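You operate a simulated robot arm through the tools that you are given. There is no shell and no other tool. Be economical: measure what you need, move in short steps, check, and stop when the job is done.

You run a simulated two-armed robot. Do the job below in one go: nothing can be reset, and whatever is moved stays where it is left.

JOB
Shut the flow regulator, cap it and stand it in the parts crate.
Fine: hold the regulator while you turn the dial knob to nought and push the red cap home over it. It goes into the crate upright, with its cap on. The gear is cold and off its air, gas and current. Drop and topple nothing, pinch no finger. Set down upright: flow regulator.
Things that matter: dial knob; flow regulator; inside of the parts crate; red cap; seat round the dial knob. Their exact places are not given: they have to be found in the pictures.

Only the result counts: the job must be done as asked and must still hold three seconds after the hand-in. Knocking over, shifting, dropping, spilling or breaking anything else fails it. Lids that push on must go on centred and level and be pressed home; caps that screw on are set level and turned clockwise until they are tight.

ROBOT AND FRAMES
Two 7-joint arms with two-finger parallel grippers on one trunk, on a base that drives. Base frame: it is fixed to the floor where the robot stands at the start and does not move with it; the origin is under the middle of the robot, x ahead of it, y to its left, z up; the surface under the hand at the start is at about z = 820. Readings come in mm, rad, newtons and seconds.
The left shoulder is at the start at [70, 163, 1145], the right one opposite. With the tool pointing down near the work surface each hand reaches from about 400 to 880 mm from the robot's upright axis, wherever it stands, measured 20 degrees to its own side. Places, roughly: dial knob [500, 0, 900]; inside of the parts crate [500, 300, 800]; seat round the dial knob [500, 0, 900]. Payload 3.43 kg a hand.
The TCP of each hand is the grasp point between the finger pads, 34 mm short of the fingertips. In the tool frame z runs along the fingers and y along their closing line. The gripper opens to 128 mm. The fingers are 24 mm wide and 12 mm thick; the gripper's body (48 by 130 mm) begins 96 mm behind the TCP.
Orientation is that of the tool frame in the base frame, as [roll, pitch, yaw] about the fixed x, y, z axes, in that order (R = Rz(yaw) Ry(pitch) Rx(roll)). With the fingers straight down and closing along the base's y, the tool's x points along the base's -x, its y along +y and its z along -z.

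CONTROLS
- The arms move only by the tool jog_arm. It takes "left_steps", "right_steps" or both (then of equal length, played together; a hand with none holds still); each is a list of rows, each an object of numbers (a shift or turn left out is 0, a gripper value left out holds the last): "tx", "ty", "tz": the shift along the tool's x, y, z in units of 50 mm (1.0 is 50 mm); "rx", "ry", "rz": the turn, a rotation vector about the tool's x, y, z in units of 6 degrees (1.0 is 6 degrees); "fingers": the opening in per cent of the stroke, from 0 (shut) to 100 (fully open). In form: [{"tx": .., "ty": .., "tz": .., "rx": .., "ry": .., "rz": .., "fingers": ..}, ...]. A call has 1 to 20 rows; each row shifts and turns the commanded pose from where the row before left it, along the tool's axes as they then stand. A call with a number of a shift or a turn outside -1 to 1 is refused whole. A row lasts 0.2 s, in which the tool goes at most 50 mm and 0.15 rad; a call with a longer step from one row to the next is refused whole, and so is a gripper value outside its range. Where a pose cannot be reached the arm comes as near as it can. A force on the tool above 40 N (or 10 N above the force at the start of the call, whichever is more), or a blocked arm, ends the call early, and 0.2 s more pass. The fingers move at their own pace (about 153 mm/s each) and stop on an object; they squeeze with about 36 N. The grip force told is the motor's: it shows also when the fingers shut on nothing. Time passes only in rows, and 0.2 s behind the last, so rows that do not move let the fingers close. The reply holds the time, the measured pose of the TCP, the force on the tool along the base axes, the opening and the grip force, in the units named above and with some noise, with the torque about the TCP (base axes, N m) and any sound that the robot's microphone picked up.
- Cameras (640 x 400 px; columns grow to the right, rows downward): "scene" is now at [133.3, -10.2, 1372.9]; the picture's right is [-0.01, -1.00, 0.00], its down [-0.58, 0.00, -0.81] and it looks along [0.81, -0.01, -0.58] (base axes); focal length 278 px, centre (320, 200). "left" rides on the left gripper at [76, 11, -160] in its tool frame; the picture's right is [-0.15, 0.99, 0.00], its down [-0.88, -0.13, -0.46] and it looks along [-0.45, -0.07, 0.89] (tool axes); focal length 234 px, centre (320, 200). "right" rides on the right gripper at [76, -11, -160] in its tool frame; the picture's right is [0.15, 0.99, 0.00], its down [-0.88, 0.13, -0.46] and it looks along [-0.45, 0.07, 0.89] (tool axes); focal length 234 px, centre (320, 200).
- grab_frame(camera): a new picture of that camera. It takes no simulated time.
- slide_trunk(by): slides the trunk up (or, below 0, down) by that many mm; the arms and the scene camera ride with it, the base frame stays. It gives what a move gives, with no picture.
- roll_base(legs): drives the robot by 1 to 6 legs, each [ahead, left, turn to the left] in mm, mm and rad, along the robot's own axes; the way and the turn of a leg run together, so that a leg with both is an arc; at most 1500 mm and 3.142 rad a leg. The arms and the cameras ride along, it lands a little off, and it stops where it bumps. It gives what a move gives.
- head_to(pan, tilt): turns the head with the scene camera to pan (to the left, within 1.501 rad either way) and tilt (down, from -0.506 to 1.204), counted from straight ahead of the robot. It gives what a move gives.
- measure_at(camera, pixels): there is no depth. For up to 12 entries [column, row, z] of the newest picture of that camera ("zoom" is the newest enlarged one), the place [x, y] in the base frame at which the ray of that pixel passes the height z, good to about 2 mm, but the place of the scene camera against the robot may be out by one fixed shift of up to 12 mm in any direction. It takes no simulated time.
- inspect(camera, box): a new picture of the part [left, top, right, bottom] of that camera's present view, enlarged. It takes no simulated time.
- finish_job(): hands the job in; it is judged then, once.

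Work in short steps. Measure before you move; look again where a grasp or a placing could have gone wrong, and mend it. You have 80 turns and 62 pictures in all, those below and enlarged ones among them. Open the grippers and draw the arms clear of the work before you hand the job in, unless the task says otherwise; then end with one line.

The tools are called by a JSON object that holds its "fn" and its "kwargs". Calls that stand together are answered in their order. jog_arm: Moves the arms, as the interface text tells. Its arguments: {"type":"object","properties":{"left_steps":{"type":"array","items":{"type":"object","properties":{"tx":{"type":"number"},"ty":{"type":"number"},"tz":{"type":"number"},"rx":{"type":"number"},"ry":{"type":"number"},"rz":{"type":"number"},"fingers":{"type":"number"}}}},"right_steps":{"type":"array","items":{"type":"object","properties":{"tx":{"type":"number"},"ty":{"type":"number"},"tz":{"type":"number"},"rx":{"type":"number"},"ry":{"type":"number"},"rz":{"type":"number"},"fingers":{"type":"number"}}}}},"required":[]} The other tools are called the same way: slide_trunk (by) slides the trunk up or down; roll_base (legs) drives the base; head_to (pan, tilt) turns the head that bears the scene camera; grab_frame (camera) takes a picture; measure_at (camera, pixels) gives the place at which the rays of pixels pass given heights; inspect (camera, box) takes an enlarged picture of a part of a camera's view; finish_job () hands the job in.

At the start:

```text
time_s: 0.0
left_tool_pos: [592.7, 151.1, 1173.4]
left_orientation: [3.141, 0.0, -3.141]
left_wrist_force: [-0.2, 0.2, -0.8]
left_torque: [0.03, 0.01, 0.01]
left_grip_width: 127.9
left_finger_force: 0.0
right_tool_pos: [411.7, -158.5, 1215.4]
right_orientation: [3.141, 0.0, -3.14]
right_wrist_force: [0.5, 0.4, -0.3]
right_torque: [-0.01, -0.01, 0.02]
right_grip_width: 127.9
right_finger_force: 0.1
trunk travel left (down, up): [-625.0, 315.0]
robot x, y, heading: [-1.0, -0.1, 0.001]
head pan, tilt: [-0.007, 0.621]
```

scene: 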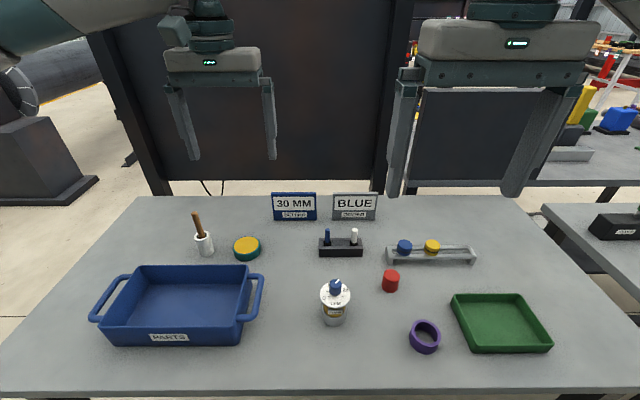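
right: 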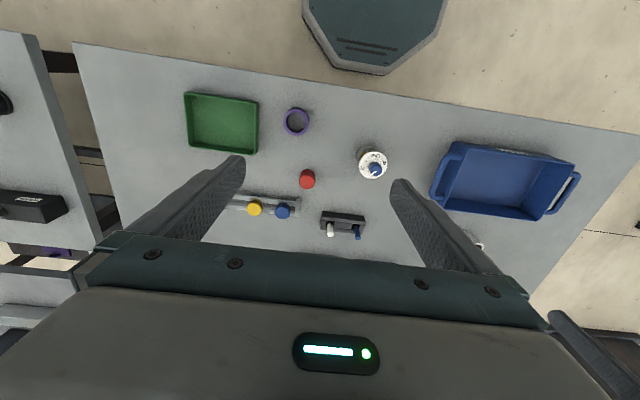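
left: 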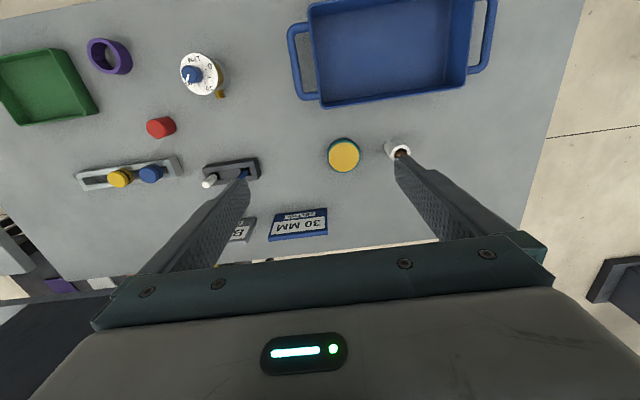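

The regulator stands near scene pixel (335,300) and the red cap at (391,281). I take enlarged views of both to see the dial and the cap.

{"fn": "inspect", "kwargs": {"camera": "scene", "box": [285, 260, 445, 360]}}

{"fn": "inspect", "kwargs": {"camera": "left", "box": [130, 30, 258, 110]}}

{"fn": "inspect", "kwargs": {"camera": "right", "box": [290, 120, 418, 200]}}

```text
4.00 times, centred on (365, 310) of scene
```

zoom: 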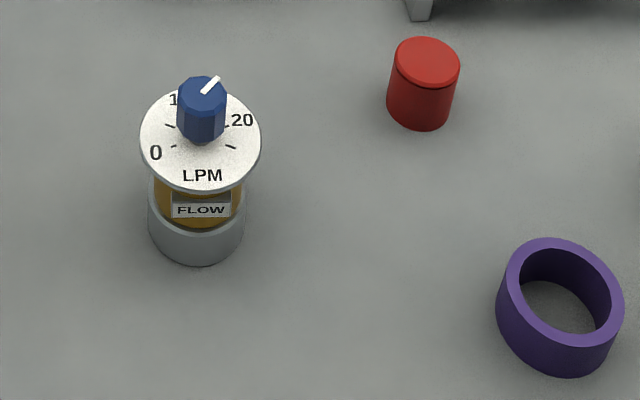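

```text
5.00 times, centred on (194, 70) of left
```

zoom: 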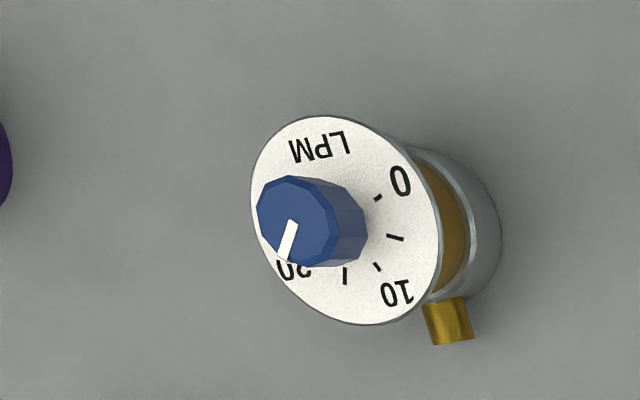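

```text
5.00 times, centred on (354, 160) of right
```

zoom: 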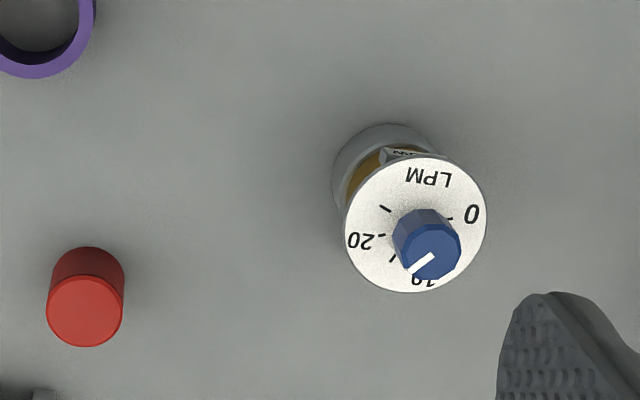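

The dial carries 0 at its left, 10 at the far side and 20 at its right, and the pointer stands near 15. I measure the main points on the scene view at trial heights.

{"fn": "grab_frame", "kwargs": {"camera": "scene"}}

{"fn": "measure_at", "kwargs": {"camera": "scene", "pixels": [[334, 317, 820], [322, 316, 820], [346, 316, 820], [335, 295, 890], [320, 295, 890], [350, 295, 890], [390, 286, 820], [391, 275, 850], [265, 275, 880], [244, 345, 820], [109, 346, 820], [257, 310, 880]]}}

{"fn": "measure_at", "kwargs": {"camera": "left", "pixels": [[199, 74, 890], [199, 74, 910], [190, 72, 920], [160, 127, 850], [160, 127, 840], [307, 40, 880], [299, 25, 880], [320, 105, 880], [472, 70, 880], [305, 98, 880], [219, 95, 840], [219, 95, 860]]}}

{"fn": "measure_at", "kwargs": {"camera": "right", "pixels": [[373, 165, 890], [373, 165, 910], [375, 170, 920], [307, 182, 850], [307, 174, 820], [436, 148, 880], [430, 195, 880], [470, 145, 880], [363, 152, 820], [376, 150, 890], [371, 178, 890], [359, 164, 890]]}}

```text
55 pictures are left
```

scene: 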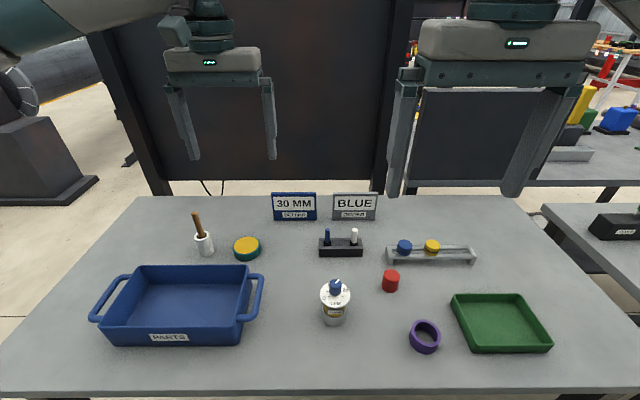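

```text
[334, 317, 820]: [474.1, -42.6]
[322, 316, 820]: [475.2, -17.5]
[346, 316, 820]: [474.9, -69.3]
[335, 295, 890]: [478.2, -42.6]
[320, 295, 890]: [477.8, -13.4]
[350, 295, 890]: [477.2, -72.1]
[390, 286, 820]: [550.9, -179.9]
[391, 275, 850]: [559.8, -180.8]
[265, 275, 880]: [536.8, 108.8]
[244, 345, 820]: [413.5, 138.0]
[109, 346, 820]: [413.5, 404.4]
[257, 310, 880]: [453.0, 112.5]
```

```text
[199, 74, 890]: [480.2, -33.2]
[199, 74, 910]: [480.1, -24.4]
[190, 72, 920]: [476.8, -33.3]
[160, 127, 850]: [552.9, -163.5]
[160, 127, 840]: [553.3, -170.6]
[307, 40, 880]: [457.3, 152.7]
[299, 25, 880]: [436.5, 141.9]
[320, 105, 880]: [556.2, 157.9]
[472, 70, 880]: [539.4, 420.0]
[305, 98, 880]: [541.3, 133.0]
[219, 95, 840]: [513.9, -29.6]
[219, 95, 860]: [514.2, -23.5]
```

```text
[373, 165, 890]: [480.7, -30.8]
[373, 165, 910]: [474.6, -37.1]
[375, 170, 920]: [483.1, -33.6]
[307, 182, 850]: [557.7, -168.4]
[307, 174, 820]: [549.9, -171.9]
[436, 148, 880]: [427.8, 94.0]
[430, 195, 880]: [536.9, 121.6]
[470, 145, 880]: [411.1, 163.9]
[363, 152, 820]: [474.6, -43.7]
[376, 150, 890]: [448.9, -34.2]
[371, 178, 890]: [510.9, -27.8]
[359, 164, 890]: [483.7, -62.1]
```

Left and right wrist cameras agree: dial disc centre about (480,-32) at z≈888, cap about (555,-168), brass stub on the far side (+x). The scene camera reads y about 10 low. I'll hold the body from the front with the left hand tilted and work with the right from above, so I back the base off 180 mm to get elbow room.

{"fn": "roll_base", "kwargs": {"legs": [[-180, 0, 0]]}}

```text
time_s: 1.5
left_tool_pos: [414.2, 151.8, 1172.9]
left_orientation: [-3.141, 0.001, 3.139]
left_wrist_force: [0.6, -0.5, -0.4]
left_torque: [0.01, 0.01, 0.02]
left_grip_width: 128.1
left_finger_force: 0.0
right_tool_pos: [233.0, -159.4, 1214.0]
right_orientation: [3.141, -0.002, 3.141]
right_wrist_force: [0.0, 0.4, 0.0]
right_torque: [0.03, 0.01, 0.02]
right_grip_width: 128.0
right_finger_force: 0.1
trunk travel left (down, up): [-625.0, 315.0]
robot x, y, heading: [-177.6, -1.5, -0.002]
head pan, tilt: [-0.007, 0.621]
```

Base is at x=-178. I bring the right hand to about (400,-41,1010), so that its camera looks closely at the dial.

{"fn": "jog_arm", "kwargs": {"right_steps": [{"tx": -0.477, "ty": 0.337, "tz": 0.583}, {"tx": -0.477, "ty": 0.337, "tz": 0.583}, {"tx": -0.477, "ty": 0.337, "tz": 0.583}, {"tx": -0.477, "ty": 0.337, "tz": 0.583}, {"tx": -0.477, "ty": 0.337, "tz": 0.583}, {"tx": -0.477, "ty": 0.337, "tz": 0.583}, {"tx": -0.477, "ty": 0.337, "tz": 0.583}, {}]}}

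{"fn": "grab_frame", "kwargs": {"camera": "right"}}

```text
time_s: 3.3
left_tool_pos: [413.4, 151.5, 1172.5]
left_orientation: [-3.142, 0.0, -3.141]
left_wrist_force: [-0.1, 0.3, 0.1]
left_torque: [0.06, 0.01, 0.01]
left_grip_width: 128.1
left_finger_force: 0.1
right_tool_pos: [399.3, -40.5, 1012.4]
right_orientation: [3.139, 0.0, -3.141]
right_wrist_force: [0.1, -0.4, -0.2]
right_torque: [0.0, -0.03, -0.01]
right_grip_width: 128.1
right_finger_force: 0.1
trunk travel left (down, up): [-625.0, 315.0]
robot x, y, heading: [-178.4, -2.0, -0.002]
head pan, tilt: [-0.007, 0.621]
```

```text
54 pictures are left
```

right: 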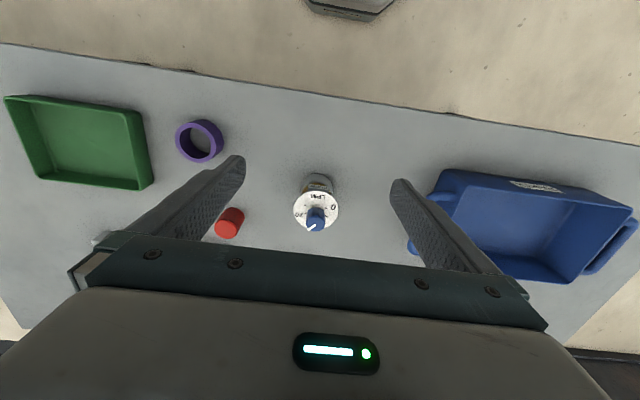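

The dial is at about (317,208) and the cap at (229,222). I enlarge both.

{"fn": "inspect", "kwargs": {"camera": "right", "box": [277, 168, 357, 238]}}

{"fn": "measure_at", "kwargs": {"camera": "right", "pixels": [[316, 209, 888], [293, 209, 888], [339, 207, 888], [316, 229, 888], [318, 190, 888], [318, 176, 820], [228, 229, 848], [232, 215, 848], [230, 215, 820], [435, 196, 880], [410, 245, 880], [420, 215, 880]]}}

```text
5.71 times, centred on (317, 203) of right
```

zoom: 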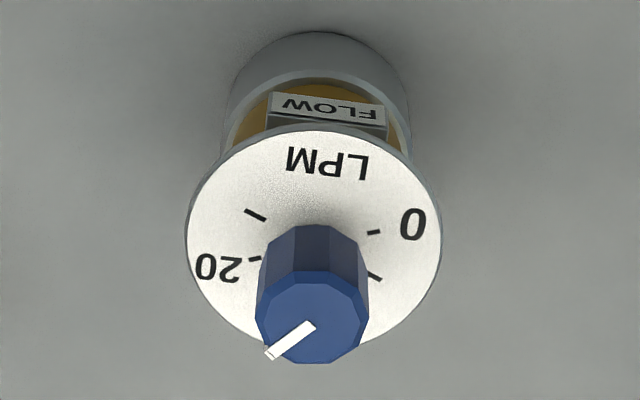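

```text
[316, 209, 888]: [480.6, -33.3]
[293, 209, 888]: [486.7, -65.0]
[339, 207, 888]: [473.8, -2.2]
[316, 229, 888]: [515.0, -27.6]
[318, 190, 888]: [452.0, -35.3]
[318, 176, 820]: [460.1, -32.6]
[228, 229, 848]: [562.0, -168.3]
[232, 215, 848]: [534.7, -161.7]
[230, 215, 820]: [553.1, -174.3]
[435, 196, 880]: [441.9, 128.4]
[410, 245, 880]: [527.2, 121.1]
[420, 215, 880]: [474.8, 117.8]
```

I measure tick marks and pointer ends on this enlarged view to get the angles.

{"fn": "measure_at", "kwargs": {"camera": "zoom", "pixels": [[368, 233, 888], [379, 231, 888], [368, 274, 888], [382, 280, 888], [246, 210, 888], [265, 219, 888], [248, 260, 888], [262, 258, 888], [315, 325, 920], [268, 355, 920], [313, 317, 920], [313, 317, 915]]}}

{"fn": "measure_at", "kwargs": {"camera": "zoom", "pixels": [[187, 240, 888], [443, 238, 888], [315, 127, 888], [256, 310, 920], [369, 318, 920], [308, 271, 920], [310, 363, 920], [320, 32, 820], [222, 108, 820], [410, 108, 820], [228, 90, 845], [411, 130, 845]]}}

```text
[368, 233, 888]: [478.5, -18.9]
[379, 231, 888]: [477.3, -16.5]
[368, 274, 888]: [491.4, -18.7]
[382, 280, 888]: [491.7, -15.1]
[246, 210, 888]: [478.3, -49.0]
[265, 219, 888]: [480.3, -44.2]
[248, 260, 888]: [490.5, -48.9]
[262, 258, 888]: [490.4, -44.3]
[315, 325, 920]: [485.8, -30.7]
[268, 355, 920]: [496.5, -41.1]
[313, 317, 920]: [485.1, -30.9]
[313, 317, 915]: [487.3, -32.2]
```

```text
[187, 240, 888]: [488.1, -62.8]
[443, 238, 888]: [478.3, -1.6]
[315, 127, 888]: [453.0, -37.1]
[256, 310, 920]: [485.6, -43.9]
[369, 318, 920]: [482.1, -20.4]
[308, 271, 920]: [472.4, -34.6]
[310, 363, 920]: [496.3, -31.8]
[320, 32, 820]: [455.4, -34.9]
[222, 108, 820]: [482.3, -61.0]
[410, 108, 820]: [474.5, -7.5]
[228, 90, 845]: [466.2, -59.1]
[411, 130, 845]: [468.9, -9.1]
```

Ticks work out at 45° spacing: 0 at +112° from base +x, 25 at −112°, and the pointer at about −44°, so the knob must turn about 156° counter-clockwise (seen from above). The disc axis is about (484,-32). Next, the right hand goes aside to about (480,-230,1060) and the left to a pre-pose in front.

{"fn": "jog_arm", "kwargs": {"right_steps": [{"tx": -0.324, "ty": -0.76, "tz": -0.192}, {"tx": -0.324, "ty": -0.76, "tz": -0.192}, {"tx": -0.324, "ty": -0.76, "tz": -0.192}, {"tx": -0.324, "ty": -0.76, "tz": -0.192}, {"tx": -0.324, "ty": -0.76, "tz": -0.192}, {}, {}, {}, {}, {}, {}, {}, {}, {}], "left_steps": [{}, {}, {}, {}, {}, {"tx": 0.0925, "ty": -0.46, "tz": 0.596}, {"tx": 0.0925, "ty": -0.46, "tz": 0.596}, {"tx": 0.0925, "ty": -0.46, "tz": 0.596}, {"tx": 0.0925, "ty": -0.46, "tz": 0.596}, {"tx": 0.0925, "ty": -0.46, "tz": 0.596}, {"tx": 0.0925, "ty": -0.46, "tz": 0.596}, {"tx": 0.0925, "ty": -0.46, "tz": 0.596}, {"tx": 0.0925, "ty": -0.46, "tz": 0.596}, {}]}}

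{"fn": "jog_arm", "kwargs": {"left_steps": [{"ry": -0.926}, {"ry": -0.926}, {"ry": -0.926}, {"ry": -0.926}, {"ry": -0.926}, {"ry": -0.926}, {"ry": -0.926}, {"ry": -0.926}, {"ry": -0.926}, {}, {}]}}

{"fn": "grab_frame", "kwargs": {"camera": "scene"}}

```text
time_s: 6.3
left_tool_pos: [377.5, -30.3, 933.5]
left_orientation: [3.141, -0.001, 3.14]
left_wrist_force: [-0.1, 0.4, 0.6]
left_torque: [0.01, 0.0, -0.03]
left_grip_width: 128.0
left_finger_force: 0.0
right_tool_pos: [480.6, -230.0, 1059.1]
right_orientation: [-3.14, 0.001, -3.141]
right_wrist_force: [0.0, 0.5, -0.3]
right_torque: [0.0, -0.02, -0.01]
right_grip_width: 128.3
right_finger_force: 0.1
trunk travel left (down, up): [-625.0, 315.0]
robot x, y, heading: [-181.8, -1.2, -0.001]
head pan, tilt: [-0.007, 0.621]
```

```text
time_s: 8.7
left_tool_pos: [377.7, -32.5, 933.9]
left_orientation: [3.141, 0.873, -3.14]
left_wrist_force: [0.2, 0.1, 0.0]
left_torque: [-0.02, 0.01, 0.02]
left_grip_width: 128.0
left_finger_force: 0.0
right_tool_pos: [480.5, -229.2, 1058.4]
right_orientation: [3.14, -0.001, 3.141]
right_wrist_force: [0.3, 0.0, -0.6]
right_torque: [0.03, 0.01, 0.05]
right_grip_width: 127.9
right_finger_force: 0.0
trunk travel left (down, up): [-625.0, 315.0]
robot x, y, heading: [-179.8, 3.7, -0.003]
head pan, tilt: [-0.007, 0.621]
```

```text
52 pictures are left
```

scene: 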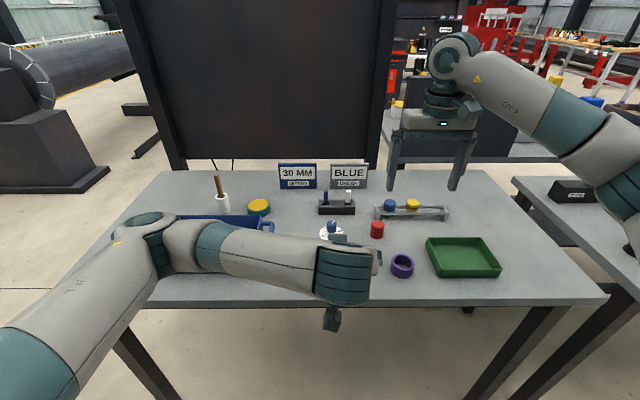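

Left hand is tilted as planned at (378,-32,934). I advance 80 mm along the fingers and look before closing in.

{"fn": "jog_arm", "kwargs": {"left_steps": [{"tz": 0.4}, {"tz": 0.4}, {"tz": 0.4}, {"tz": 0.4}, {}]}}

{"fn": "grab_frame", "kwargs": {"camera": "left"}}

{"fn": "grab_frame", "kwargs": {"camera": "right"}}

```text
time_s: 9.9
left_tool_pos: [439.9, -32.7, 882.9]
left_orientation: [-3.141, 0.873, 3.141]
left_wrist_force: [-0.7, -0.5, 0.0]
left_torque: [-0.01, -0.01, 0.04]
left_grip_width: 128.2
left_finger_force: 0.0
right_tool_pos: [479.9, -229.4, 1058.4]
right_orientation: [3.141, 0.0, 3.141]
right_wrist_force: [0.2, 1.4, -0.1]
right_torque: [0.01, 0.0, -0.03]
right_grip_width: 128.0
right_finger_force: 0.0
trunk travel left (down, up): [-625.0, 315.0]
robot x, y, heading: [-178.1, 0.2, 0.003]
head pan, tilt: [-0.007, 0.621]
```

```text
51 pictures are left
```

left: 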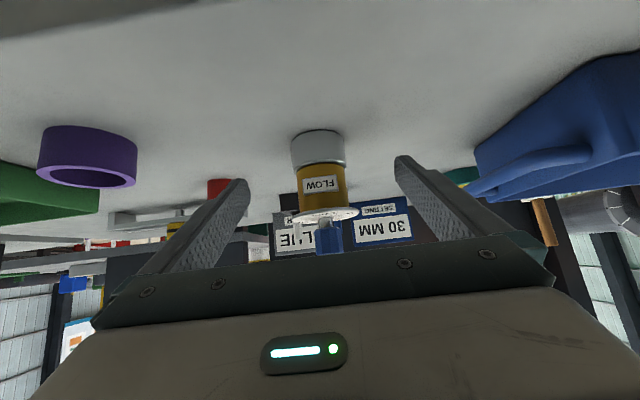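

```text
50 pictures are left
```

right: 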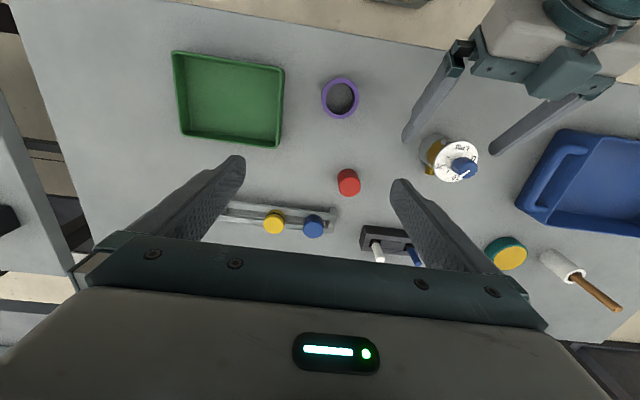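

The view shows the body centred between the fingers: silver base about z 820–842, amber tube above, clear path. I go in the last 39 mm and narrow the fingers to about 62 mm.

{"fn": "jog_arm", "kwargs": {"left_steps": [{"tz": 0.39}, {"tz": 0.385}, {"fingers": 48}, {}, {}]}}

{"fn": "grab_frame", "kwargs": {"camera": "left"}}

{"fn": "inspect", "kwargs": {"camera": "right", "box": [390, 100, 518, 180]}}

```text
time_s: 11.1
left_tool_pos: [467.8, -34.1, 859.1]
left_orientation: [-3.141, 0.874, 3.141]
left_wrist_force: [1.3, 0.8, 0.3]
left_torque: [0.02, -0.01, -0.05]
left_grip_width: 61.5
left_finger_force: 0.0
right_tool_pos: [479.5, -230.5, 1058.2]
right_orientation: [-3.141, -0.001, -3.141]
right_wrist_force: [-0.4, 0.3, -0.4]
right_torque: [0.01, 0.0, 0.01]
right_grip_width: 127.9
right_finger_force: 0.0
trunk travel left (down, up): [-625.0, 315.0]
robot x, y, heading: [-179.3, -0.6, 0.002]
head pan, tilt: [-0.007, 0.621]
```

```text
49 pictures are left
```

left: 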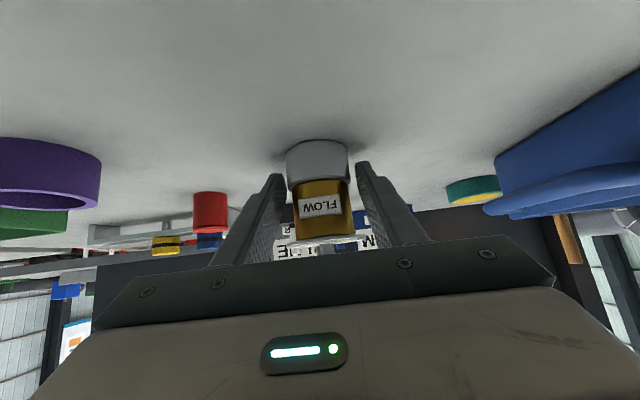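

```text
5.00 times, centred on (454, 140) of right
```

zoom: 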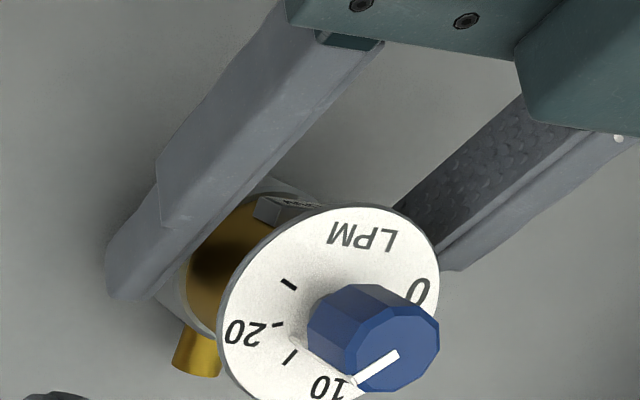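

The fingers are centred about the body and clear of the disc and the brass stub. I close the left gripper.

{"fn": "jog_arm", "kwargs": {"left_steps": [{"fingers": 43}, {"fingers": 40}, {"fingers": 20}, {"fingers": 0}, {}]}}

{"fn": "grab_frame", "kwargs": {"camera": "left"}}

```text
time_s: 12.3
left_tool_pos: [468.1, -33.2, 858.3]
left_orientation: [3.141, 0.872, 3.14]
left_wrist_force: [0.3, -0.7, 0.0]
left_torque: [-0.06, 0.01, -0.01]
left_grip_width: 50.8
left_finger_force: 35.9
right_tool_pos: [481.8, -229.8, 1058.9]
right_orientation: [3.141, 0.0, -3.141]
right_wrist_force: [0.8, 0.5, 0.3]
right_torque: [-0.01, 0.02, 0.02]
right_grip_width: 127.9
right_finger_force: 0.0
trunk travel left (down, up): [-625.0, 315.0]
robot x, y, heading: [-175.6, -1.0, 0.0]
head pan, tilt: [-0.007, 0.621]
```

```text
47 pictures are left
```

left: 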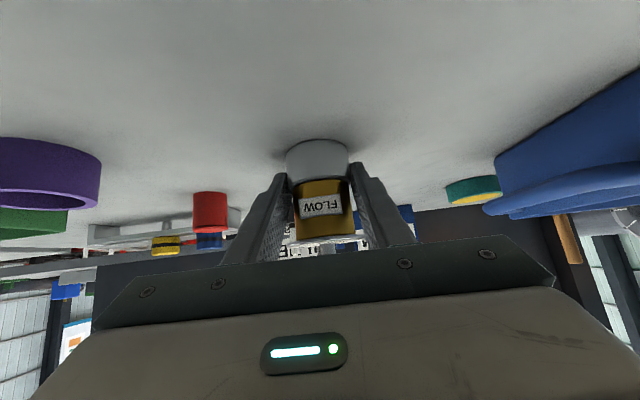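

Left holds the body (50.8 mm, 36 N). I bring the right hand above the knob at (484,-32,1000), yawed clockwise 39° so it can turn counter-clockwise.

{"fn": "jog_arm", "kwargs": {"right_steps": [{"ty": 0.79, "tx": -0.01}, {"ty": 0.79, "tx": -0.01}, {"ty": 0.79, "tx": -0.01}, {"ty": 0.79, "tx": -0.01}, {"ty": 0.79, "tx": -0.01}, {"tz": 0.58}, {"tz": 0.58}, {"rz": 0.929}, {"rz": 0.929}, {"rz": 0.929}, {"rz": 0.929}, {"rz": 0.929}, {"rz": 0.929}, {"rz": 0.929}, {}]}}

{"fn": "grab_frame", "kwargs": {"camera": "right"}}

{"fn": "grab_frame", "kwargs": {"camera": "scene"}}

```text
time_s: 15.5
left_tool_pos: [468.1, -32.9, 858.5]
left_orientation: [3.141, 0.873, 3.141]
left_wrist_force: [0.0, 1.7, 1.9]
left_torque: [0.06, -0.02, -0.02]
left_grip_width: 50.7
left_finger_force: 35.7
right_tool_pos: [482.3, -32.5, 1000.8]
right_orientation: [3.141, -0.001, 2.459]
right_wrist_force: [0.3, -0.2, 1.0]
right_torque: [0.02, 0.05, -0.03]
right_grip_width: 127.9
right_finger_force: 0.0
trunk travel left (down, up): [-625.0, 315.0]
robot x, y, heading: [-178.8, 1.4, -0.001]
head pan, tilt: [-0.007, 0.621]
```

```text
46 pictures are left
```

right: 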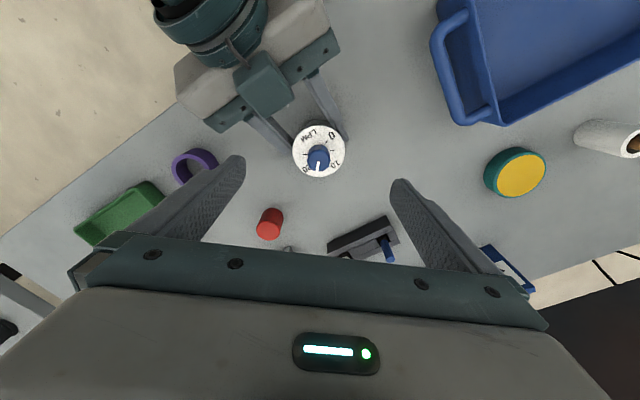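

```text
45 pictures are left
```

scene: 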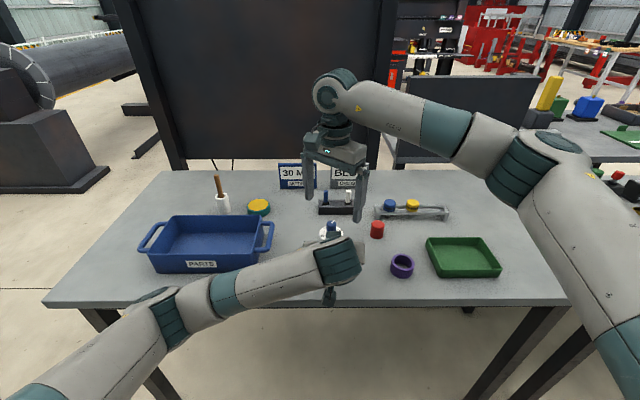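

I measure the dial and cap again from this close, nearly plumb view, with an enlarged picture of the dial.

{"fn": "inspect", "kwargs": {"camera": "right", "box": [280, 118, 360, 188]}}

{"fn": "measure_at", "kwargs": {"camera": "right", "pixels": [[319, 151, 888], [292, 150, 888], [346, 149, 888], [319, 178, 888], [319, 124, 888], [271, 219, 850], [268, 231, 850], [268, 231, 845], [271, 222, 820]]}}

```text
5.71 times, centred on (320, 153) of right
```

zoom: 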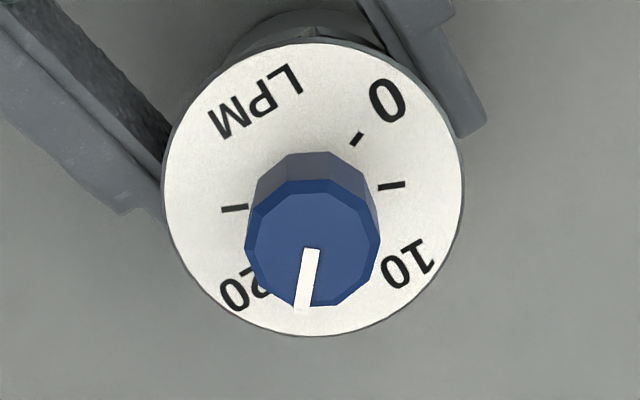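

```text
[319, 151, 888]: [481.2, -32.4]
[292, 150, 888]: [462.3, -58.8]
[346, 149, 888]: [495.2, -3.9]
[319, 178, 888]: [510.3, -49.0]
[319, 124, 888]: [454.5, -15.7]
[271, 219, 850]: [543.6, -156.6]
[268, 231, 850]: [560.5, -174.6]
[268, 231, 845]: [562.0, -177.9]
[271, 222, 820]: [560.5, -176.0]
```

{"fn": "measure_at", "kwargs": {"camera": "zoom", "pixels": [[313, 190, 888], [350, 146, 888], [362, 132, 888], [379, 187, 888], [405, 184, 888], [247, 207, 888], [222, 210, 888], [312, 250, 920], [302, 308, 920], [313, 243, 920], [163, 190, 888], [463, 185, 888]]}}

```text
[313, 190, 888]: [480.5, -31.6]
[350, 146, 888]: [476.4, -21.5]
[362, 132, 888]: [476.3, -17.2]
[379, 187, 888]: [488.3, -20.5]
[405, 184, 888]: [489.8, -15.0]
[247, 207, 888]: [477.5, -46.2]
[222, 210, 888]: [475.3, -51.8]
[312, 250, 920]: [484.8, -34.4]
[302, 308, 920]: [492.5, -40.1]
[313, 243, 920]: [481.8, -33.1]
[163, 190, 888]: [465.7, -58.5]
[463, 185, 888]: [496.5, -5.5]
```

Axis re-measured at about (481.5,-32.3); pointer about −40°, zero tick +112°. The hand is within 1 mm of the axis; I narrow the fingers to 41 mm, go down to TCP z≈929 and close on the knob.

{"fn": "jog_arm", "kwargs": {"right_steps": [{"fingers": 32}, {}, {}, {"tz": 0.36}, {"tz": 0.36}, {"tz": 0.36}, {"tz": 0.36}, {}, {"fingers": 22}, {"fingers": 10}, {"fingers": 0}, {}]}}

{"fn": "grab_frame", "kwargs": {"camera": "right"}}

```text
time_s: 18.1
left_tool_pos: [469.3, -30.6, 858.3]
left_orientation: [3.14, 0.875, -3.14]
left_wrist_force: [14.4, 11.4, -0.2]
left_torque: [-0.5, 0.47, 0.13]
left_grip_width: 51.0
left_finger_force: 35.8
right_tool_pos: [482.1, -32.4, 930.1]
right_orientation: [-3.14, -0.002, 2.461]
right_wrist_force: [-13.5, -10.9, 0.8]
right_torque: [-0.18, 0.45, 0.04]
right_grip_width: 23.8
right_finger_force: 35.9
trunk travel left (down, up): [-625.0, 315.0]
robot x, y, heading: [-180.0, 1.3, -0.002]
head pan, tilt: [-0.007, 0.621]
```

```text
43 pictures are left
```

right: 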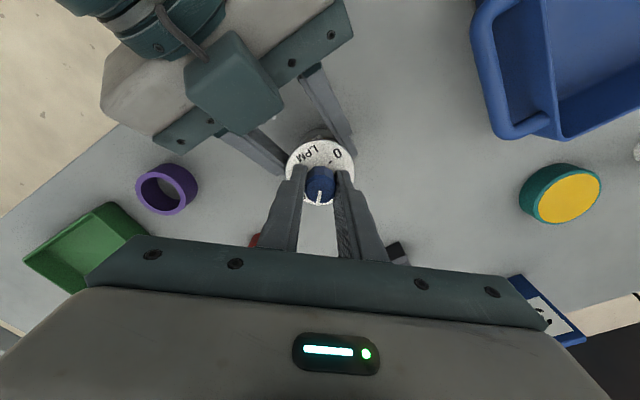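

Knob is gripped (23.8 mm) with a 17 N side load along the closing line, so the hand sits about 2 mm off. I ease 2 mm along −tool y and then turn 78° counter-clockwise.

{"fn": "jog_arm", "kwargs": {"right_steps": [{"ty": -0.04}, {}]}}

{"fn": "jog_arm", "kwargs": {"right_steps": [{"rz": -0.5}, {"rz": -0.8}, {"rz": -0.8}, {"rz": -0.8}, {"rz": -0.8}, {}]}}

{"fn": "inspect", "kwargs": {"camera": "right", "box": [270, 130, 370, 220]}}

```text
time_s: 18.7
left_tool_pos: [467.8, -32.3, 858.2]
left_orientation: [3.141, 0.874, -3.141]
left_wrist_force: [9.0, 8.4, 2.4]
left_torque: [-0.3, 0.14, 0.09]
left_grip_width: 50.8
left_finger_force: 35.9
right_tool_pos: [481.8, -33.4, 928.6]
right_orientation: [-3.141, 0.0, 2.461]
right_wrist_force: [-7.4, -8.5, 0.4]
right_torque: [-0.27, 0.37, 0.07]
right_grip_width: 23.5
right_finger_force: 35.8
trunk travel left (down, up): [-625.0, 315.0]
robot x, y, heading: [-177.4, 3.5, -0.002]
head pan, tilt: [-0.007, 0.621]
```

```text
time_s: 20.1
left_tool_pos: [466.6, -34.2, 859.2]
left_orientation: [3.14, 0.873, 3.141]
left_wrist_force: [-10.2, 2.9, 8.6]
left_torque: [0.04, -0.45, 0.01]
left_grip_width: 50.9
left_finger_force: 36.0
right_tool_pos: [482.0, -33.0, 929.6]
right_orientation: [3.141, 0.0, 2.849]
right_wrist_force: [10.7, -2.7, -6.5]
right_torque: [-0.19, -0.33, -0.02]
right_grip_width: 23.3
right_finger_force: 36.2
trunk travel left (down, up): [-625.0, 315.0]
robot x, y, heading: [-178.5, -1.1, 0.001]
head pan, tilt: [-0.007, 0.621]
```

```text
4.44 times, centred on (320, 175) of right
```

zoom: 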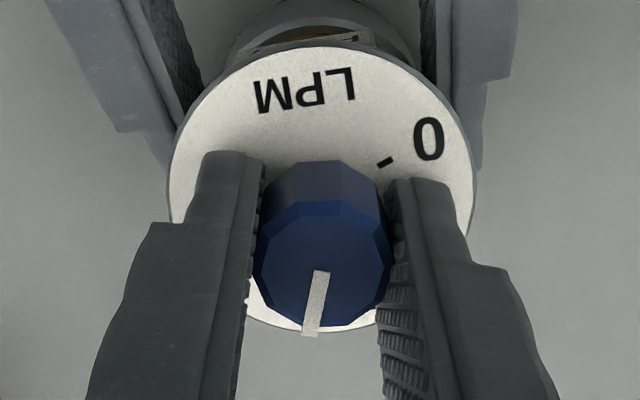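

The knob turns with the gripper (pointer fixed in the hand's view) while the dial stays put. I continue another 56°.

{"fn": "jog_arm", "kwargs": {"right_steps": [{"rz": -0.8}, {"rz": -0.8}, {"rz": -0.8}, {"rz": -0.8}, {"rz": -0.8}, {"rz": -0.8}, {"rz": -0.8}, {"rz": -0.8}, {"rz": -0.8}, {"rz": -0.8}, {"rz": -0.8}, {"rz": -0.5}, {}]}}

{"fn": "inspect", "kwargs": {"camera": "right", "box": [270, 130, 370, 220]}}

```text
time_s: 22.9
left_tool_pos: [468.3, -32.7, 857.3]
left_orientation: [3.141, 0.875, 3.141]
left_wrist_force: [0.5, -20.9, 0.8]
left_torque: [0.46, 0.39, -0.28]
left_grip_width: 51.1
left_finger_force: 36.5
right_tool_pos: [481.7, -33.2, 929.1]
right_orientation: [3.14, -0.001, -2.46]
right_wrist_force: [0.1, 19.4, -0.3]
right_torque: [0.84, -0.36, -0.01]
right_grip_width: 23.5
right_finger_force: 35.8
trunk travel left (down, up): [-625.0, 315.0]
robot x, y, heading: [-177.9, 3.1, -0.001]
head pan, tilt: [-0.007, 0.621]
```

```text
4.44 times, centred on (320, 175) of right
```

zoom: 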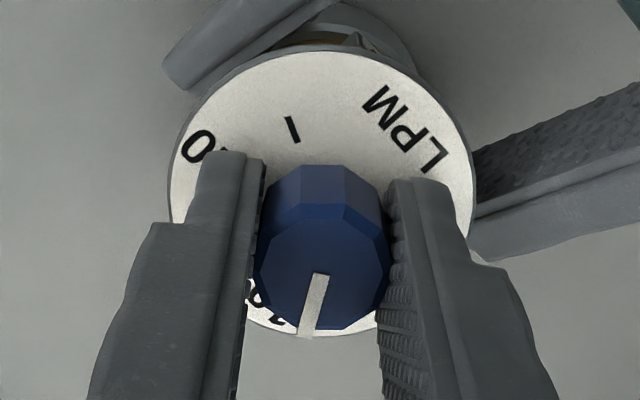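

78° done, about 73° to go. I relieve the +y side load by 1.5 mm and continue in the same grip, if the wrist allows.

{"fn": "jog_arm", "kwargs": {"right_steps": [{"ty": 0.023, "tx": -0.019}, {"rz": -0.8}, {"rz": -0.8}, {"rz": -0.8}, {"rz": -0.8}, {"rz": -0.8}, {"rz": -0.8}, {}]}}

{"fn": "inspect", "kwargs": {"camera": "right", "box": [270, 130, 370, 220]}}

```text
time_s: 24.7
left_tool_pos: [467.9, -32.2, 860.1]
left_orientation: [-3.14, 0.873, 3.14]
left_wrist_force: [15.8, -15.9, -3.8]
left_torque: [0.46, 0.54, -0.16]
left_grip_width: 50.9
left_finger_force: 35.9
right_tool_pos: [480.8, -33.6, 930.4]
right_orientation: [3.141, -0.001, -2.169]
right_wrist_force: [-13.7, 16.2, 9.1]
right_torque: [0.46, 0.49, 0.03]
right_grip_width: 23.2
right_finger_force: 35.4
right hand out of reach, approached as far as the arm can: row 6, 7
trunk travel left (down, up): [-625.0, 315.0]
robot x, y, heading: [-178.6, 1.8, 0.0]
head pan, tilt: [-0.007, 0.621]
```

```text
4.44 times, centred on (320, 175) of right
```

zoom: 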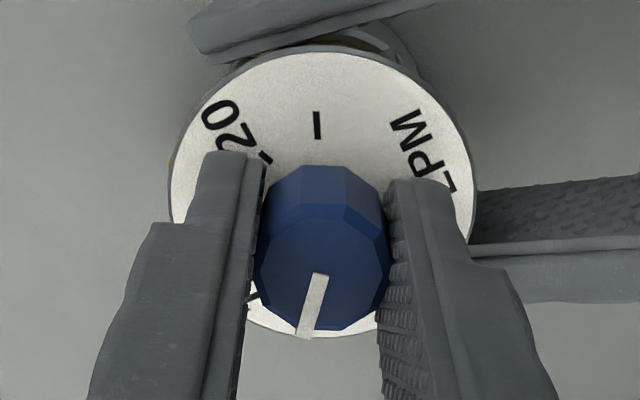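

The wrist limit came at yaw ≈ +56°, knob turned about 95° so far. I open to 41 mm, turn the hand back clockwise around the knob and look.

{"fn": "jog_arm", "kwargs": {"right_steps": [{"fingers": 32}, {}, {"rz": 0.9}, {"rz": 0.9}, {"rz": 0.9}, {"rz": 0.9}, {"rz": 0.9}, {"rz": 0.9}, {"rz": 0.9}, {"rz": 0.9}, {"rz": 0.9}, {"rz": 0.9}, {"rz": 0.9}, {"rz": 0.9}, {}]}}

{"fn": "inspect", "kwargs": {"camera": "right", "box": [270, 130, 370, 220]}}

```text
time_s: 27.9
left_tool_pos: [467.2, -32.1, 857.6]
left_orientation: [3.141, 0.872, 3.141]
left_wrist_force: [0.2, -0.1, 0.4]
left_torque: [-0.02, 0.03, -0.02]
left_grip_width: 51.0
left_finger_force: 36.0
right_tool_pos: [481.9, -33.8, 929.8]
right_orientation: [3.141, -0.001, 2.983]
right_wrist_force: [0.0, 0.4, -0.6]
right_torque: [0.03, -0.03, -0.03]
right_grip_width: 40.9
right_finger_force: 0.1
trunk travel left (down, up): [-625.0, 315.0]
robot x, y, heading: [-176.0, -2.3, -0.0]
head pan, tilt: [-0.007, 0.621]
```

```text
4.44 times, centred on (320, 175) of right
```

zoom: 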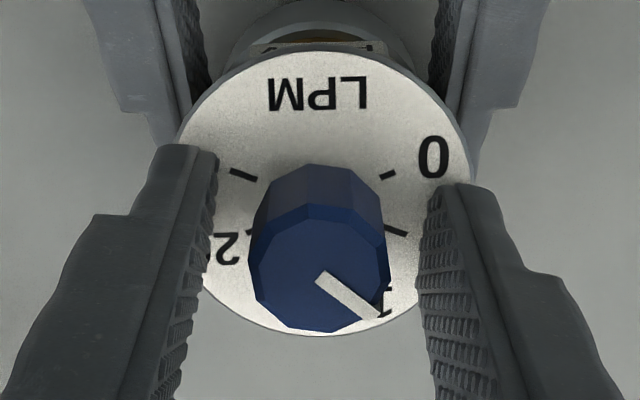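

Knob well centred between the fingers; I measure pointer and ticks.

{"fn": "measure_at", "kwargs": {"camera": "zoom", "pixels": [[319, 276, 920], [379, 316, 920], [318, 268, 920], [382, 177, 888], [394, 172, 888], [232, 170, 888], [256, 178, 888], [386, 229, 888], [407, 235, 888], [252, 250, 920], [389, 250, 920]]}}

```text
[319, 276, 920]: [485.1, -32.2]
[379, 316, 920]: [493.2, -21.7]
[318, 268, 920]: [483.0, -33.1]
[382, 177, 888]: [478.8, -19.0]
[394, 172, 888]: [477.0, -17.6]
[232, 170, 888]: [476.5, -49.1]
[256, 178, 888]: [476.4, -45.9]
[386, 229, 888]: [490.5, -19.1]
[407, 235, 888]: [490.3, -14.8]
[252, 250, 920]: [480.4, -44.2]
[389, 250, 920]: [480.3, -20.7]
```

Pointer at about +52–55°, zero tick at about +110–112°. I close and turn 54° counter-clockwise, then check.

{"fn": "jog_arm", "kwargs": {"right_steps": [{"fingers": 20}, {"fingers": 0}, {}, {"rz": -0.75}, {"rz": -0.75}, {"rz": -0.75}, {"rz": -0.75}, {"rz": -0.75}, {"rz": -0.75}, {"rz": -0.75}, {"rz": -0.75}, {"rz": -0.75}, {"rz": -0.75}, {"rz": -0.75}, {"rz": -0.75}, {}]}}

{"fn": "inspect", "kwargs": {"camera": "right", "box": [270, 130, 370, 220]}}

```text
time_s: 31.3
left_tool_pos: [468.1, -33.1, 858.9]
left_orientation: [-3.14, 0.872, 3.142]
left_wrist_force: [6.7, -10.3, 0.7]
left_torque: [0.43, 0.33, -0.1]
left_grip_width: 50.9
left_finger_force: 35.7
right_tool_pos: [482.3, -31.4, 928.9]
right_orientation: [3.14, 0.0, -2.353]
right_wrist_force: [-6.3, 8.8, -0.1]
right_torque: [0.19, 0.11, 0.04]
right_grip_width: 23.2
right_finger_force: 36.2
trunk travel left (down, up): [-625.0, 315.0]
robot x, y, heading: [-176.5, 1.1, 0.002]
head pan, tilt: [-0.007, 0.621]
```

```text
4.44 times, centred on (320, 175) of right
```

zoom: 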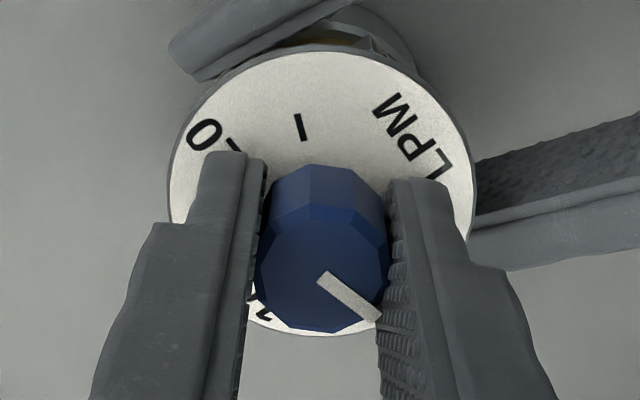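

Pointer should be near +107°. I open and turn the hand back to yaw ≈ 0 to check against the zero tick.

{"fn": "jog_arm", "kwargs": {"right_steps": [{"fingers": 34}, {}, {"rz": 0.9}, {"rz": 0.9}, {"rz": 0.9}, {"rz": 0.9}, {"rz": 0.9}, {"rz": 0.9}, {"rz": 0.9}, {"rz": 0.9}, {}]}}

{"fn": "inspect", "kwargs": {"camera": "right", "box": [270, 130, 370, 220]}}

```text
time_s: 33.7
left_tool_pos: [468.0, -33.5, 858.2]
left_orientation: [-3.14, 0.875, -3.142]
left_wrist_force: [0.1, 0.5, 0.5]
left_torque: [0.02, -0.03, 0.04]
left_grip_width: 50.8
left_finger_force: 36.1
right_tool_pos: [481.2, -33.5, 929.8]
right_orientation: [3.141, 0.001, -3.112]
right_wrist_force: [-0.5, -0.6, -0.1]
right_torque: [-0.04, 0.02, -0.02]
right_grip_width: 43.6
right_finger_force: 0.1
trunk travel left (down, up): [-625.0, 315.0]
robot x, y, heading: [-179.0, -1.4, 0.003]
head pan, tilt: [-0.007, 0.621]
```

```text
4.44 times, centred on (320, 175) of right
```

zoom: 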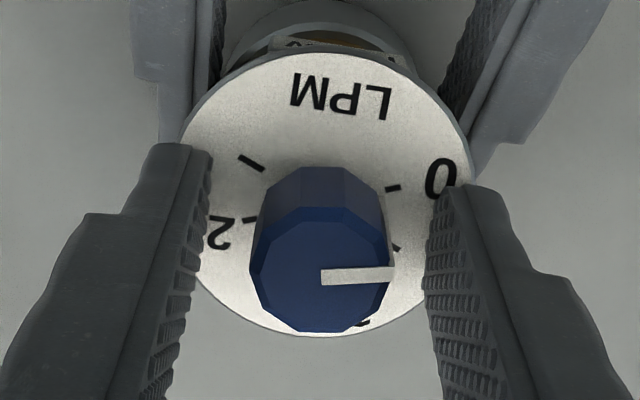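

{"fn": "measure_at", "kwargs": {"camera": "zoom", "pixels": [[321, 277, 920], [394, 273, 920], [386, 189, 888], [401, 187, 888], [239, 156, 888], [263, 170, 888], [244, 221, 888], [258, 219, 888], [250, 250, 920], [390, 250, 920], [320, 268, 920]]}}

```text
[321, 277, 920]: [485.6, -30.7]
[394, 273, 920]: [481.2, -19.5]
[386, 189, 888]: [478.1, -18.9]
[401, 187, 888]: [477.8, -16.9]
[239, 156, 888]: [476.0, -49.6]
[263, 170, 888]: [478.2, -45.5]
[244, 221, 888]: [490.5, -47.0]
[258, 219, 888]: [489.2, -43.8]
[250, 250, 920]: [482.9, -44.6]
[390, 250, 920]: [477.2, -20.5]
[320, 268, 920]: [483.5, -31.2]
```

Pointer reads about +111°, zero tick 105–112° depending on the centre assumed. I raise the hand and put its camera plumb above the dial for a parallax-free check.

{"fn": "jog_arm", "kwargs": {"right_steps": [{"tz": -0.7}, {"tz": -0.7}, {"tx": -0.75}, {"tx": -0.75, "ty": -0.2}, {}, {}]}}

{"fn": "grab_frame", "kwargs": {"camera": "right"}}

```text
time_s: 35.1
left_tool_pos: [468.2, -33.0, 858.7]
left_orientation: [3.141, 0.873, -3.142]
left_wrist_force: [-0.2, -0.7, 0.5]
left_torque: [-0.06, 0.0, -0.02]
left_grip_width: 51.2
left_finger_force: 35.9
right_tool_pos: [557.1, -40.4, 999.4]
right_orientation: [-3.141, 0.0, -3.112]
right_wrist_force: [-0.5, 0.2, 0.7]
right_torque: [0.0, 0.01, 0.0]
right_grip_width: 43.4
right_finger_force: 0.1
trunk travel left (down, up): [-625.0, 315.0]
robot x, y, heading: [-178.9, -1.6, -0.004]
head pan, tilt: [-0.007, 0.621]
```

```text
36 pictures are left
```

right: 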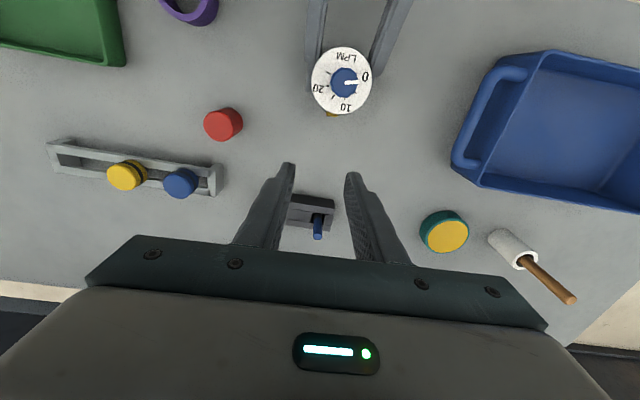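

{"fn": "inspect", "kwargs": {"camera": "right", "box": [301, 45, 381, 117]}}

```text
5.56 times, centred on (341, 81) of right
```

zoom: 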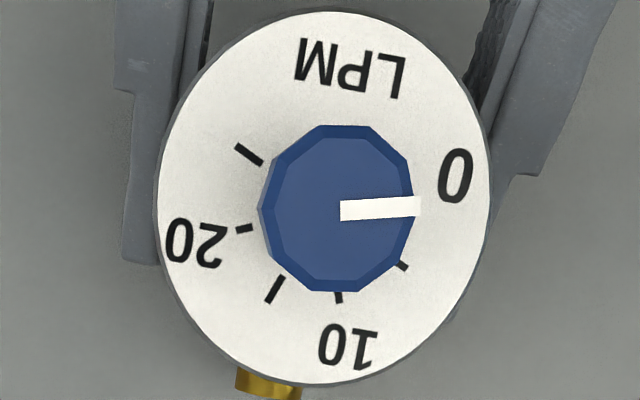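

Now the pointer visibly covers the zero tick and aims at "0". I measure it numerically.

{"fn": "measure_at", "kwargs": {"camera": "zoom", "pixels": [[340, 211, 920], [421, 206, 920], [235, 145, 888], [262, 163, 888], [237, 231, 888], [252, 228, 888], [267, 301, 888], [282, 277, 888], [339, 302, 888], [407, 268, 888], [157, 200, 888], [492, 195, 888]]}}

{"fn": "measure_at", "kwargs": {"camera": "zoom", "pixels": [[325, 10, 888], [325, 384, 888], [457, 175, 888], [346, 346, 888], [192, 243, 888], [337, 210, 920], [259, 205, 920], [414, 205, 920], [335, 125, 920], [340, 293, 920]]}}

{"fn": "measure_at", "kwargs": {"camera": "right", "pixels": [[223, 117, 848], [224, 127, 848], [219, 126, 850], [207, 124, 848], [240, 122, 848], [222, 140, 820], [222, 109, 848], [225, 117, 842], [508, 70, 880], [483, 175, 880], [455, 160, 880], [502, 110, 825]]}}

```text
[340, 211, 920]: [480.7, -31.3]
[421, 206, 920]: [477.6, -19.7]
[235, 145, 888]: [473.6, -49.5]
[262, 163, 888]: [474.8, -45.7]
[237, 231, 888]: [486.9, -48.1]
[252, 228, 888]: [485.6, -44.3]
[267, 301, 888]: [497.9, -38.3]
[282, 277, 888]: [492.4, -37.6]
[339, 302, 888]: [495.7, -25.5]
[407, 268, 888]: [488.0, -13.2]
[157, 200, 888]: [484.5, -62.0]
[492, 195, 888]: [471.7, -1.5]
```

```text
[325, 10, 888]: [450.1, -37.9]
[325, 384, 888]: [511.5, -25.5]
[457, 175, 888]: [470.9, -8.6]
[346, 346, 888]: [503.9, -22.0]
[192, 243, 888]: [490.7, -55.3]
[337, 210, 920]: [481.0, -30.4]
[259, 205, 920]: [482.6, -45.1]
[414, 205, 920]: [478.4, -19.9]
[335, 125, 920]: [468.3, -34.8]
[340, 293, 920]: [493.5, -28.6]
```

```text
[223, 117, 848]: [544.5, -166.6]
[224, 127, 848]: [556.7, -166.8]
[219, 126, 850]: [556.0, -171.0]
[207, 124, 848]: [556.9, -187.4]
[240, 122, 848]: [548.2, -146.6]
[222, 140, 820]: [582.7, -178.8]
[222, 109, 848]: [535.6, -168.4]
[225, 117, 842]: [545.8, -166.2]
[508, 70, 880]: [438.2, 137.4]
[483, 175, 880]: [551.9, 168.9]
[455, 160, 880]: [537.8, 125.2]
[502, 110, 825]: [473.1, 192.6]
```

Five ticks fit a 44.7° spacing, putting zero at about +112°; the pointer direction is about +105°, so some 7° are missing. I go back with the hand yawed to +45° (the same faces as at release) and grip for a fine turn.

{"fn": "jog_arm", "kwargs": {"right_steps": [{"tx": 0.75}, {"tx": 0.75, "ty": 0.18}, {"rz": -0.906}, {"rz": -0.906}, {"rz": -0.906}, {"rz": -0.906}, {"rz": -0.906}, {"rz": -0.906}, {"rz": -0.906}, {"rz": -0.906}, {}]}}

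{"fn": "grab_frame", "kwargs": {"camera": "right"}}

```text
time_s: 37.5
left_tool_pos: [468.5, -32.8, 858.2]
left_orientation: [3.141, 0.874, -3.142]
left_wrist_force: [0.2, 0.6, 0.4]
left_torque: [0.05, -0.06, 0.02]
left_grip_width: 50.7
left_finger_force: 35.5
right_tool_pos: [480.9, -33.5, 1000.2]
right_orientation: [3.14, 0.001, -2.349]
right_wrist_force: [0.3, 0.5, -0.1]
right_torque: [0.02, 0.03, -0.01]
right_grip_width: 43.5
right_finger_force: 0.1
trunk travel left (down, up): [-625.0, 315.0]
robot x, y, heading: [-179.1, 0.9, -0.001]
head pan, tilt: [-0.007, 0.621]
```

```text
34 pictures are left
```

right: 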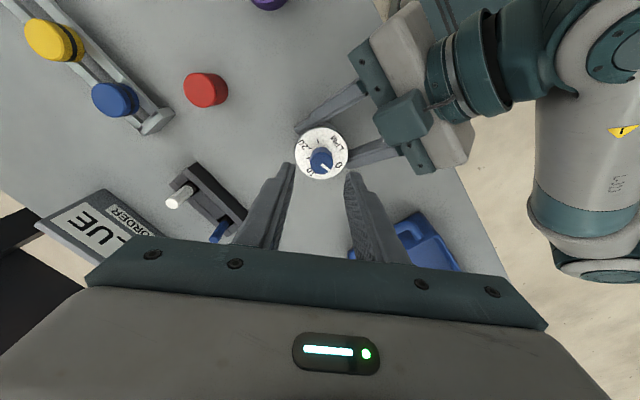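

The hand is over the axis at yaw +45°. I descend, close, turn 7° counter-clockwise, open and rise again.

{"fn": "jog_arm", "kwargs": {"right_steps": [{"tz": 0.355}, {"tz": 0.355}, {"tz": 0.355}, {"tz": 0.355}, {}, {"fingers": 20}, {"fingers": 0}, {}, {"rz": -0.4}, {"rz": -0.4}, {"rz": -0.37}, {}]}}

{"fn": "inspect", "kwargs": {"camera": "right", "box": [270, 130, 370, 220]}}

```text
time_s: 40.1
left_tool_pos: [469.0, -33.8, 858.2]
left_orientation: [-3.141, 0.873, 3.141]
left_wrist_force: [18.4, -11.7, -7.7]
left_torque: [0.29, 0.45, -0.1]
left_grip_width: 51.0
left_finger_force: 35.9
right_tool_pos: [480.6, -32.0, 928.2]
right_orientation: [3.14, 0.002, -2.229]
right_wrist_force: [-16.3, 11.4, 17.1]
right_torque: [0.45, 0.57, -0.02]
right_grip_width: 22.6
right_finger_force: 36.2
trunk travel left (down, up): [-625.0, 315.0]
robot x, y, heading: [-179.9, 1.1, -0.009]
head pan, tilt: [-0.007, 0.621]
```

```text
4.44 times, centred on (320, 175) of right
```

zoom: 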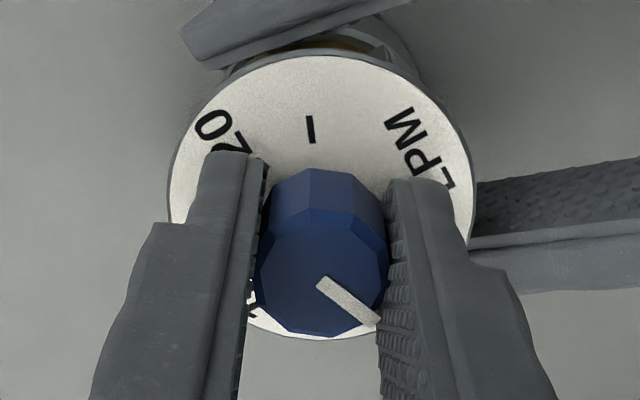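

Turned; some side load remains, which opening will release. I open, rise, unwind the wrist and go back to the plumb view.

{"fn": "jog_arm", "kwargs": {"right_steps": [{"fingers": 34}, {}, {"tz": -0.7}, {"tz": -0.7}, {"rz": 0.95}, {"rz": 0.95}, {"rz": 0.95}, {"rz": 0.95}, {"rz": 0.95}, {"rz": 0.95}, {"rz": 0.95}, {"rz": 0.95}, {"rz": 0.95}, {"tx": -0.75}, {"tx": -0.75, "ty": -0.2}, {}, {}]}}

{"fn": "inspect", "kwargs": {"camera": "right", "box": [301, 45, 381, 117]}}

```text
time_s: 43.7
left_tool_pos: [467.8, -33.5, 859.7]
left_orientation: [-3.142, 0.873, 3.141]
left_wrist_force: [-0.1, -2.4, 3.2]
left_torque: [-0.08, 0.08, -0.02]
left_grip_width: 50.9
left_finger_force: 36.2
right_tool_pos: [557.4, -42.3, 1000.3]
right_orientation: [-3.14, 0.0, -3.125]
right_wrist_force: [-0.3, -0.1, 1.1]
right_torque: [0.0, -0.03, -0.04]
right_grip_width: 43.4
right_finger_force: 0.1
trunk travel left (down, up): [-625.0, 315.0]
robot x, y, heading: [-180.7, 0.8, -0.002]
head pan, tilt: [-0.007, 0.621]
```

```text
5.56 times, centred on (341, 81) of right
```

zoom: 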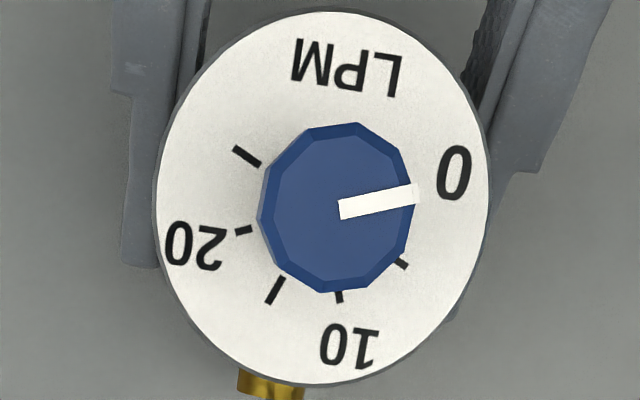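

I measure pointer and zero label once more.

{"fn": "measure_at", "kwargs": {"camera": "zoom", "pixels": [[340, 210, 920], [417, 193, 920], [454, 172, 888], [192, 245, 888], [233, 148, 888], [260, 165, 888], [348, 347, 888], [322, 9, 888], [322, 386, 888], [156, 200, 888], [491, 195, 888], [402, 265, 888]]}}

```text
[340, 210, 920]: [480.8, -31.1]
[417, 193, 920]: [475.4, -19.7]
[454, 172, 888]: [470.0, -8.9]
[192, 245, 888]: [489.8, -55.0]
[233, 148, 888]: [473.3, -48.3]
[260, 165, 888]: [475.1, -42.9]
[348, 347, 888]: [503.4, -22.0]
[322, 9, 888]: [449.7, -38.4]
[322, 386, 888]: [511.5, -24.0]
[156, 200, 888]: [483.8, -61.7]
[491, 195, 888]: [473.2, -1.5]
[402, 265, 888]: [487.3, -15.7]
```

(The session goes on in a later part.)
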